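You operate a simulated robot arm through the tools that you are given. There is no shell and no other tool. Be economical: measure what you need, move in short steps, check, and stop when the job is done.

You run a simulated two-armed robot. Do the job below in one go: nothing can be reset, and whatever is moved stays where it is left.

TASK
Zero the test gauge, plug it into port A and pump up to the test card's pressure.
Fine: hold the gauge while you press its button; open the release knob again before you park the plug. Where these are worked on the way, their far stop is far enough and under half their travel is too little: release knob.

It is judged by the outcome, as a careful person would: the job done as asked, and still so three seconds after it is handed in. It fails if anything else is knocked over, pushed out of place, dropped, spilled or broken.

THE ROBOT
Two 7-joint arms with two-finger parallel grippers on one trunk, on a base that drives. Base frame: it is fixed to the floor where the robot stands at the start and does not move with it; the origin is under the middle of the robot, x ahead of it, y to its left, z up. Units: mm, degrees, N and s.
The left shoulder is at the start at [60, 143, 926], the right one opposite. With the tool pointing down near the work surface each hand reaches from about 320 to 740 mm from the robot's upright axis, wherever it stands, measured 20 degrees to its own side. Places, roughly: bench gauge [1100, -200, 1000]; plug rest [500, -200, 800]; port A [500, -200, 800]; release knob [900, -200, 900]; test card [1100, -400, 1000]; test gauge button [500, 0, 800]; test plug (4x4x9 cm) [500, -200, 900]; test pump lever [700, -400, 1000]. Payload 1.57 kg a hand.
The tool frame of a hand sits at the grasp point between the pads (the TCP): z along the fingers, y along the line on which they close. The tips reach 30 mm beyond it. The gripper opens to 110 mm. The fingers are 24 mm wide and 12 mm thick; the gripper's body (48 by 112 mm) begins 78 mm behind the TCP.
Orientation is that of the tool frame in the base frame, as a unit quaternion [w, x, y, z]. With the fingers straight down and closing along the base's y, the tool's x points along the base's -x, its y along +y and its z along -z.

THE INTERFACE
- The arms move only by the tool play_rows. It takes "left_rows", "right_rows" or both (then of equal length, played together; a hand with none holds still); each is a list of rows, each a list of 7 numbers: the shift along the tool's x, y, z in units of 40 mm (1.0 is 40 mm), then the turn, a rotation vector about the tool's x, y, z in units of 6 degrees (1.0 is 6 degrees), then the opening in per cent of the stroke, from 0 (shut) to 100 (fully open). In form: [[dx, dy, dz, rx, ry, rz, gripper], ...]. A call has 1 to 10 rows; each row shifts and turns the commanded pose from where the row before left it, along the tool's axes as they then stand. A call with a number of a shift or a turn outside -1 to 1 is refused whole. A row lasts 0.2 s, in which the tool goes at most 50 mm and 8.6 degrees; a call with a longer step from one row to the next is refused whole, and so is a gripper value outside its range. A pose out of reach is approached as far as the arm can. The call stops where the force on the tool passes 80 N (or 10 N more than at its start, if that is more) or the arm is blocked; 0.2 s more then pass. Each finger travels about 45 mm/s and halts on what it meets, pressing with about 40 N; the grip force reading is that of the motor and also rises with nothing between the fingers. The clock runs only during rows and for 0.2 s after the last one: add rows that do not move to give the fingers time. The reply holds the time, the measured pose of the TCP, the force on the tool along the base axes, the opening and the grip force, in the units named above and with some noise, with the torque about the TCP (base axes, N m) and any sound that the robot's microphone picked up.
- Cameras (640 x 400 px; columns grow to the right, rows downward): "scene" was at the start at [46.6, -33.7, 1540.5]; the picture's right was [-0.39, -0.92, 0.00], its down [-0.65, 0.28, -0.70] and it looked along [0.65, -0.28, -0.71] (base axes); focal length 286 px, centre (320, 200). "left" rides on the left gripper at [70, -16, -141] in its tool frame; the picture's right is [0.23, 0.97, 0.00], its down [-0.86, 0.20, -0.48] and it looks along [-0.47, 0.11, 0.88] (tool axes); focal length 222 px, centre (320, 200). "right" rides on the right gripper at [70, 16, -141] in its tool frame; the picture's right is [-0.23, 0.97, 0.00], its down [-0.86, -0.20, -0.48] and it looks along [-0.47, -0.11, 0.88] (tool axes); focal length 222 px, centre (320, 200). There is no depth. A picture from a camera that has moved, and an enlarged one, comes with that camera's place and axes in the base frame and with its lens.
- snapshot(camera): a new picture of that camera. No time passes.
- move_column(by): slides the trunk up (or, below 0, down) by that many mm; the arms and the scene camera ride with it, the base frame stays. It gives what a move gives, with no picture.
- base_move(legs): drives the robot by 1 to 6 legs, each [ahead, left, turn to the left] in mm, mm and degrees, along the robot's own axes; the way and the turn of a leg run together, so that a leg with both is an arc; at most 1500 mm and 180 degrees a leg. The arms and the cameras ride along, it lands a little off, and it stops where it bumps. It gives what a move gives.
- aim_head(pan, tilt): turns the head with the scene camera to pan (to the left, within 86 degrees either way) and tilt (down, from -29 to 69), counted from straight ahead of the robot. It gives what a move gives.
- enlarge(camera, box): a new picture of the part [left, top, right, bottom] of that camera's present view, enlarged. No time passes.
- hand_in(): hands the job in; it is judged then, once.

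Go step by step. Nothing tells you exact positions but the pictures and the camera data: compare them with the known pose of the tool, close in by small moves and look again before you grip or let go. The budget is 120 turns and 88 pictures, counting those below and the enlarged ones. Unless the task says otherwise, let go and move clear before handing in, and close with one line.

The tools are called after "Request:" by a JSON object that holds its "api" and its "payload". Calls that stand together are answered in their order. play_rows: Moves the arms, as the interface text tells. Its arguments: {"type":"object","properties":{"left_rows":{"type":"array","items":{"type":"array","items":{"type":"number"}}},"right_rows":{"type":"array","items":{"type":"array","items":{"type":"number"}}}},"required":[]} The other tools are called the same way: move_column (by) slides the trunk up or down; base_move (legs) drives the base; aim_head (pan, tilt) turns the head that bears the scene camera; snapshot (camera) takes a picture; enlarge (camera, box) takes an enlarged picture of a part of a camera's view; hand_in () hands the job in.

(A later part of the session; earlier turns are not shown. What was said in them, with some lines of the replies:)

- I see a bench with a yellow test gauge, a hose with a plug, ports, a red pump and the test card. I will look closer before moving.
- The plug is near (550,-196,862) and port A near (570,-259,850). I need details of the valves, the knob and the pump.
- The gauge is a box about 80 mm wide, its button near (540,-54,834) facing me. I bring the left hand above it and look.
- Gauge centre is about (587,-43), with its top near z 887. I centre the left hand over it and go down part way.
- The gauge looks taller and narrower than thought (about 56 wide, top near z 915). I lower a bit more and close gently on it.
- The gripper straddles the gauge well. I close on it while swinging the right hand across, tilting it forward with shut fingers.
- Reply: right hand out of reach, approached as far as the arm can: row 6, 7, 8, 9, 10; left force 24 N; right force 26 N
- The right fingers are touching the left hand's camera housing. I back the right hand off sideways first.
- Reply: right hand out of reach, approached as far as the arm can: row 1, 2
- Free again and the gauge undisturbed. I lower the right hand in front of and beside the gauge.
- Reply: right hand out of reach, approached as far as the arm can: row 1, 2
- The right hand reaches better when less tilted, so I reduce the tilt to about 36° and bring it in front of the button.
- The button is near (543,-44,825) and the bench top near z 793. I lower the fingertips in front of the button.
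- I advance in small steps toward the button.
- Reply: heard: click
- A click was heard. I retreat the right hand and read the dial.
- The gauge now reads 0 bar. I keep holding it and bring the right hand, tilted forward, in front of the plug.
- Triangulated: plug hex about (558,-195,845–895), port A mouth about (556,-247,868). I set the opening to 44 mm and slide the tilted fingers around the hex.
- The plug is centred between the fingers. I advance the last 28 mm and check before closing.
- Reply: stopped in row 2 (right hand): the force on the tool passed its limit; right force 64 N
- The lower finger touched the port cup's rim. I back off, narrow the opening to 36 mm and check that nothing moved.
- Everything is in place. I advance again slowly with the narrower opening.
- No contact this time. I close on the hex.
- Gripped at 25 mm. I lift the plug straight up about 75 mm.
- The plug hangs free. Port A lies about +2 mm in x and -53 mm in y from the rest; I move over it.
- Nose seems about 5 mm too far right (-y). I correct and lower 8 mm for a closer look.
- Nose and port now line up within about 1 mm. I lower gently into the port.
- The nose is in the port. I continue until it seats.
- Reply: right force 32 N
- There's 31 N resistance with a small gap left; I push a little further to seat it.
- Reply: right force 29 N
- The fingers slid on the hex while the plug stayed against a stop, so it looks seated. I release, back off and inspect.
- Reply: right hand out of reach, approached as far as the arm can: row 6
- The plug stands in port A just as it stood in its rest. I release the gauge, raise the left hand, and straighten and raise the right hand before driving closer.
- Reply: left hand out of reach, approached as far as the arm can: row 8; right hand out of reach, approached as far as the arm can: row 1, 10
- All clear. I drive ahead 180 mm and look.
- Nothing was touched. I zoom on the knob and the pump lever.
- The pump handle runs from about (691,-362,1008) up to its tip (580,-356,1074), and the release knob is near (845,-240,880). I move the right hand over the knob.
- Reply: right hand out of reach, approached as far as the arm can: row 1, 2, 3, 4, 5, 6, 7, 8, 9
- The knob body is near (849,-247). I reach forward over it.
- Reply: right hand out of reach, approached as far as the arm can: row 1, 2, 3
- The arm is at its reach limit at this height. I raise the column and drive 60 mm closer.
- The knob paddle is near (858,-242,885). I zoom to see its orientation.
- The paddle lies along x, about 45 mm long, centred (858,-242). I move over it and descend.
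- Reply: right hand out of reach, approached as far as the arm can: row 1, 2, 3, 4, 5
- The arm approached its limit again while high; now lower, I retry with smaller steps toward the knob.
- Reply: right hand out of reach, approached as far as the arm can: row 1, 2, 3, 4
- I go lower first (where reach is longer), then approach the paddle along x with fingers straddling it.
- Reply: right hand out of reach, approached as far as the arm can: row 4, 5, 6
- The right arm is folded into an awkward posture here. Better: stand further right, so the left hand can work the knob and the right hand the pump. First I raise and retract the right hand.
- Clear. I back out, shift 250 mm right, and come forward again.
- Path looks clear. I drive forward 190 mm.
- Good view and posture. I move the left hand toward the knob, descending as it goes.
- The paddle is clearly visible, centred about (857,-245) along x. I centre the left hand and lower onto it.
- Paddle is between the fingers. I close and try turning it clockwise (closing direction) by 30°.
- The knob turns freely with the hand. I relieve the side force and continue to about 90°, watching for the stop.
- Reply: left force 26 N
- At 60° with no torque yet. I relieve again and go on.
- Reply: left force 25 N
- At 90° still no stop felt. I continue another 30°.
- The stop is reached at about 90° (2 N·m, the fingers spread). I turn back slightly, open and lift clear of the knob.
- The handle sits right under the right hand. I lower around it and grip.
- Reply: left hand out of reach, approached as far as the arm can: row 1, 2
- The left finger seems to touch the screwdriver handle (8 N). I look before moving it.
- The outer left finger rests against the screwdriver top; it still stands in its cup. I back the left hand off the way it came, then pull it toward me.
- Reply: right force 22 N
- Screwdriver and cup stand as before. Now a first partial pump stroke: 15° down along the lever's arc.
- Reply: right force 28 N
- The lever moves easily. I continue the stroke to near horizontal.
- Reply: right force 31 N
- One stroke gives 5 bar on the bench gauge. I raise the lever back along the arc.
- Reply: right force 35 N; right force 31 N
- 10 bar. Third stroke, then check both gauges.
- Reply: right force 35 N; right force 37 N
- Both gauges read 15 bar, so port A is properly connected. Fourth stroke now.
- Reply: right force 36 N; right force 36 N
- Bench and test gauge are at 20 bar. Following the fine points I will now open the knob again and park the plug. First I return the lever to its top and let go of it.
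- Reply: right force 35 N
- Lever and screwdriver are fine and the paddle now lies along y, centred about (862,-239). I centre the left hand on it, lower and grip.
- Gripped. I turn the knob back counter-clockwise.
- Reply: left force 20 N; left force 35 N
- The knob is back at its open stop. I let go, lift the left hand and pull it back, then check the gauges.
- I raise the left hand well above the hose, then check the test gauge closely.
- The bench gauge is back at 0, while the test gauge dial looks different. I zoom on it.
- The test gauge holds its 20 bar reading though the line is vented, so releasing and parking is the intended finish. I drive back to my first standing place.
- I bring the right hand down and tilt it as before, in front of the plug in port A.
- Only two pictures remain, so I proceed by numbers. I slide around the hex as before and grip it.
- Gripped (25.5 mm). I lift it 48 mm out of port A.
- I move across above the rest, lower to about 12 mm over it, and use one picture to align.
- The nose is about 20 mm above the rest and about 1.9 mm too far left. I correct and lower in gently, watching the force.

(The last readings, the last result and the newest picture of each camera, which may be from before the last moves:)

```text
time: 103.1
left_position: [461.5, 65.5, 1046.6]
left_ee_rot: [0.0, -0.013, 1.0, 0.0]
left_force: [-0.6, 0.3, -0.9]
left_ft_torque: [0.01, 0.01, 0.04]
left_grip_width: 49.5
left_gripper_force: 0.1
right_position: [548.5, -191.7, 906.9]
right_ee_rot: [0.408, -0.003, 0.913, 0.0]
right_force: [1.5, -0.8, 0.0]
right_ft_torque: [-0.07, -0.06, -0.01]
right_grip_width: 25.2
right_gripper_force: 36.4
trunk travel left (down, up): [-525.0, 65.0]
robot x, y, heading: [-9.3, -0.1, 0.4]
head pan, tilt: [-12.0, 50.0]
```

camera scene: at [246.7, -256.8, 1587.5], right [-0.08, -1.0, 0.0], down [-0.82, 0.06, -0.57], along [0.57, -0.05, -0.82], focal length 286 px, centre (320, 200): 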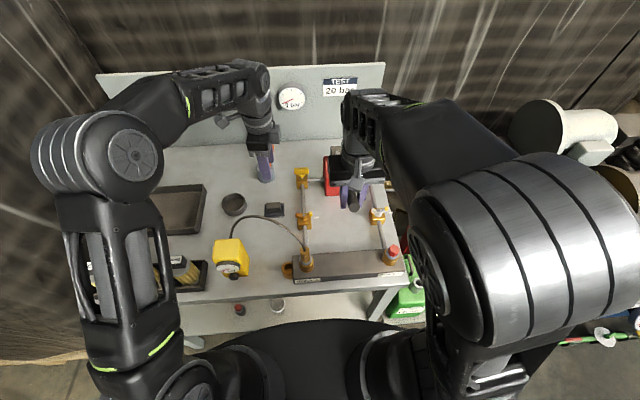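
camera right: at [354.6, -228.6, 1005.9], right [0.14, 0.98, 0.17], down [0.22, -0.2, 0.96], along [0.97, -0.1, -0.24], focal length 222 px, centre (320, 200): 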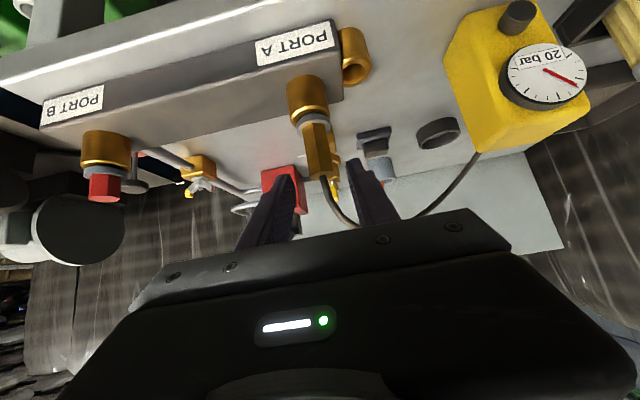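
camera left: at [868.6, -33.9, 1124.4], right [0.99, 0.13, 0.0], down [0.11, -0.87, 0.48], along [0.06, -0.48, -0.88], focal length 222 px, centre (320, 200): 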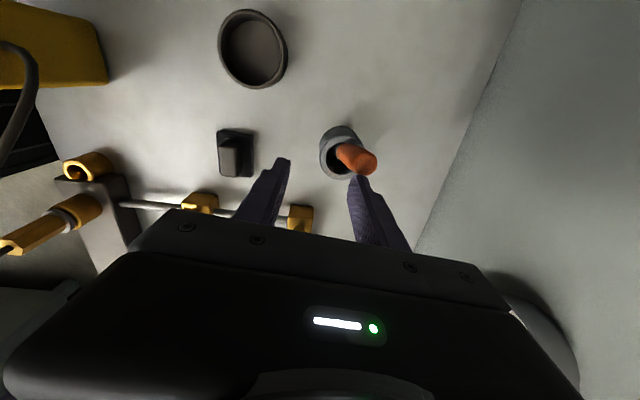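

No resistance: the nose is entering. I keep lowering.

Request:
{"api": "play_rows", "payload": {"right_rows": [[0.094, 0, 0.083, 0, 0, 0, 10], [0.094, 0, 0.083, 0, 0, 0, 10], [0.06, 0, 0.053, 0, 0, 0, 10]]}}

```text
time: 103.9
left_position: [460.8, 66.2, 1044.6]
left_ee_rot: [0.001, -0.014, 1.0, 0.0]
left_force: [0.3, 0.2, -0.1]
left_ft_torque: [-0.01, -0.02, 0.0]
left_grip_width: 49.6
left_gripper_force: 0.0
right_position: [549.2, -192.1, 890.5]
right_ee_rot: [0.408, -0.002, 0.913, 0.0]
right_force: [1.5, -1.9, -0.8]
right_ft_torque: [-0.15, -0.09, -0.01]
right_grip_width: 25.2
right_gripper_force: 37.1
trunk travel left (down, up): [-525.0, 65.0]
robot x, y, heading: [-8.1, -0.6, 0.4]
head pan, tilt: [-12.0, 50.0]
```

Request:
{"api": "play_rows", "payload": {"right_rows": [[0.056, 0, 0.05, 0, 0, 0, 10], [0.056, 0, 0.05, 0, 0, 0, 10], [0, 0, 0, 0, 0, 0, 10]]}}

```text
time: 104.7
left_position: [461.3, 66.4, 1045.1]
left_ee_rot: [0.0, -0.014, 1.0, -0.001]
left_force: [-0.2, 0.1, 0.2]
left_ft_torque: [-0.01, 0.02, -0.03]
left_grip_width: 49.3
left_gripper_force: 0.1
right_position: [547.8, -191.7, 885.8]
right_ee_rot: [0.408, -0.004, 0.913, 0.001]
right_force: [3.7, -2.3, 0.3]
right_ft_torque: [-0.15, -0.17, -0.03]
right_grip_width: 25.2
right_gripper_force: 36.5
trunk travel left (down, up): [-525.0, 65.0]
robot x, y, heading: [-5.8, -1.7, 0.3]
head pan, tilt: [-12.0, 50.0]
```

Not yet at the stop; I go on in small steps.

Request:
{"api": "play_rows", "payload": {"right_rows": [[0.05, 0, 0.045, 0, 0, 0, 10], [0.05, 0, 0.045, 0, 0, 0, 10]]}}

```text
time: 105.3
left_position: [458.9, 67.6, 1047.0]
left_ee_rot: [0.001, -0.013, 1.0, 0.0]
left_force: [0.2, 0.2, -0.1]
left_ft_torque: [-0.02, 0.02, 0.04]
left_grip_width: 49.4
left_gripper_force: 0.0
right_position: [548.1, -192.5, 883.6]
right_ee_rot: [0.41, -0.003, 0.912, 0.001]
right_force: [-3.4, -5.2, 23.9]
right_ft_torque: [-0.35, 0.37, 0.02]
right_grip_width: 25.3
right_gripper_force: 36.4
trunk travel left (down, up): [-525.0, 65.0]
robot x, y, heading: [-9.9, 0.9, 0.4]
head pan, tilt: [-12.0, 50.0]
```

A firm stop at 24 N: the plug is seated in its rest. I open slightly (36 mm, because of the port cup) and back out along the fingers.

Request:
{"api": "play_rows", "payload": {"right_rows": [[-0.03, 0, -0.027, 0, 0, 0, 10], [0, 0, 0, 0, 0, 0, 31], [0, 0, 0, 0, 0, 0, 31], [0, 0, -0.4, 0, 0, 0, 31], [0, 0, -0.6, 0, 0, 0, 31], [0, 0, -0.6, 0, 0, 0, 31], [-0.4, 0, -0.5, 0, 0, 0, 31]]}}

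Request:
{"api": "enlarge", "payload": {"camera": "scene", "box": [220, 50, 440, 240]}}

```text
time: 106.9
left_position: [459.8, 66.4, 1045.3]
left_ee_rot: [0.0, -0.014, 1.0, 0.0]
left_force: [-0.4, 0.5, 0.0]
left_ft_torque: [0.02, -0.02, 0.02]
left_grip_width: 49.4
left_gripper_force: 0.1
right_position: [495.9, -191.3, 948.2]
right_ee_rot: [0.407, -0.004, 0.913, 0.001]
right_force: [-0.3, 0.2, 0.0]
right_ft_torque: [0.01, 0.0, -0.01]
right_grip_width: 34.0
right_gripper_force: 0.0
trunk travel left (down, up): [-525.0, 65.0]
robot x, y, heading: [-6.9, 1.2, 0.2]
head pan, tilt: [-12.0, 50.0]
```

```text
2.11 times, centred on (330, 145) of scene
camera zoom: at [40.7, -18.6, 1534.0], right [-0.2, -0.98, 0.0], down [-0.75, 0.15, -0.64], along [0.63, -0.13, -0.77], focal length 602 px, centre (299, 316)
```

zoom: 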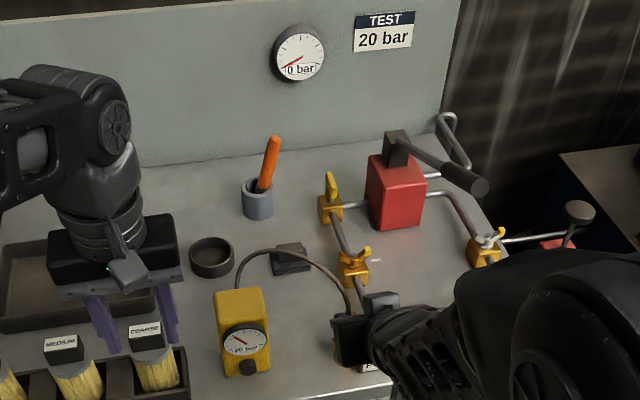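

Everything stands in place: bench gauge at 0, test gauge holding its reading, knob open, plug in its rest. I move the right hand a little further clear and hand in.

Request:
{"api": "play_rows", "payload": {"right_rows": [[-0.5, 0, -0.6, 0, 0, 0, 31], [-0.5, -0.3, -0.6, 0, 0, 0, 31], [0, 0, 0, 0, 0, 0, 31], [0, 0, 0, 0, 0, 0, 31]]}}

Request:
{"api": "hand_in", "payload": {}}

```text
time: 107.9
left_position: [460.8, 67.3, 1044.7]
left_ee_rot: [0.0, -0.014, 1.0, 0.0]
left_force: [-0.8, 0.2, -0.1]
left_ft_torque: [0.0, 0.03, 0.02]
left_grip_width: 49.6
left_gripper_force: 0.0
right_position: [489.8, -204.3, 1012.2]
right_ee_rot: [0.407, -0.003, 0.914, 0.0]
right_force: [-1.2, 0.5, 0.0]
right_ft_torque: [0.01, -0.01, 0.02]
right_grip_width: 34.1
right_gripper_force: 0.0
trunk travel left (down, up): [-525.0, 65.0]
robot x, y, heading: [-9.3, -0.3, 0.5]
head pan, tilt: [-12.0, 50.0]
```

```text
The job is handed in.
```

I zeroed the test gauge while holding it, plugged it into port A and pumped to 20 bar. I took the fine print to mean the plug should be parked, so I then opened the release knob and parked it; the test gauge still showed 20 bar, and I seated the plug by feel, without a close-up picture.
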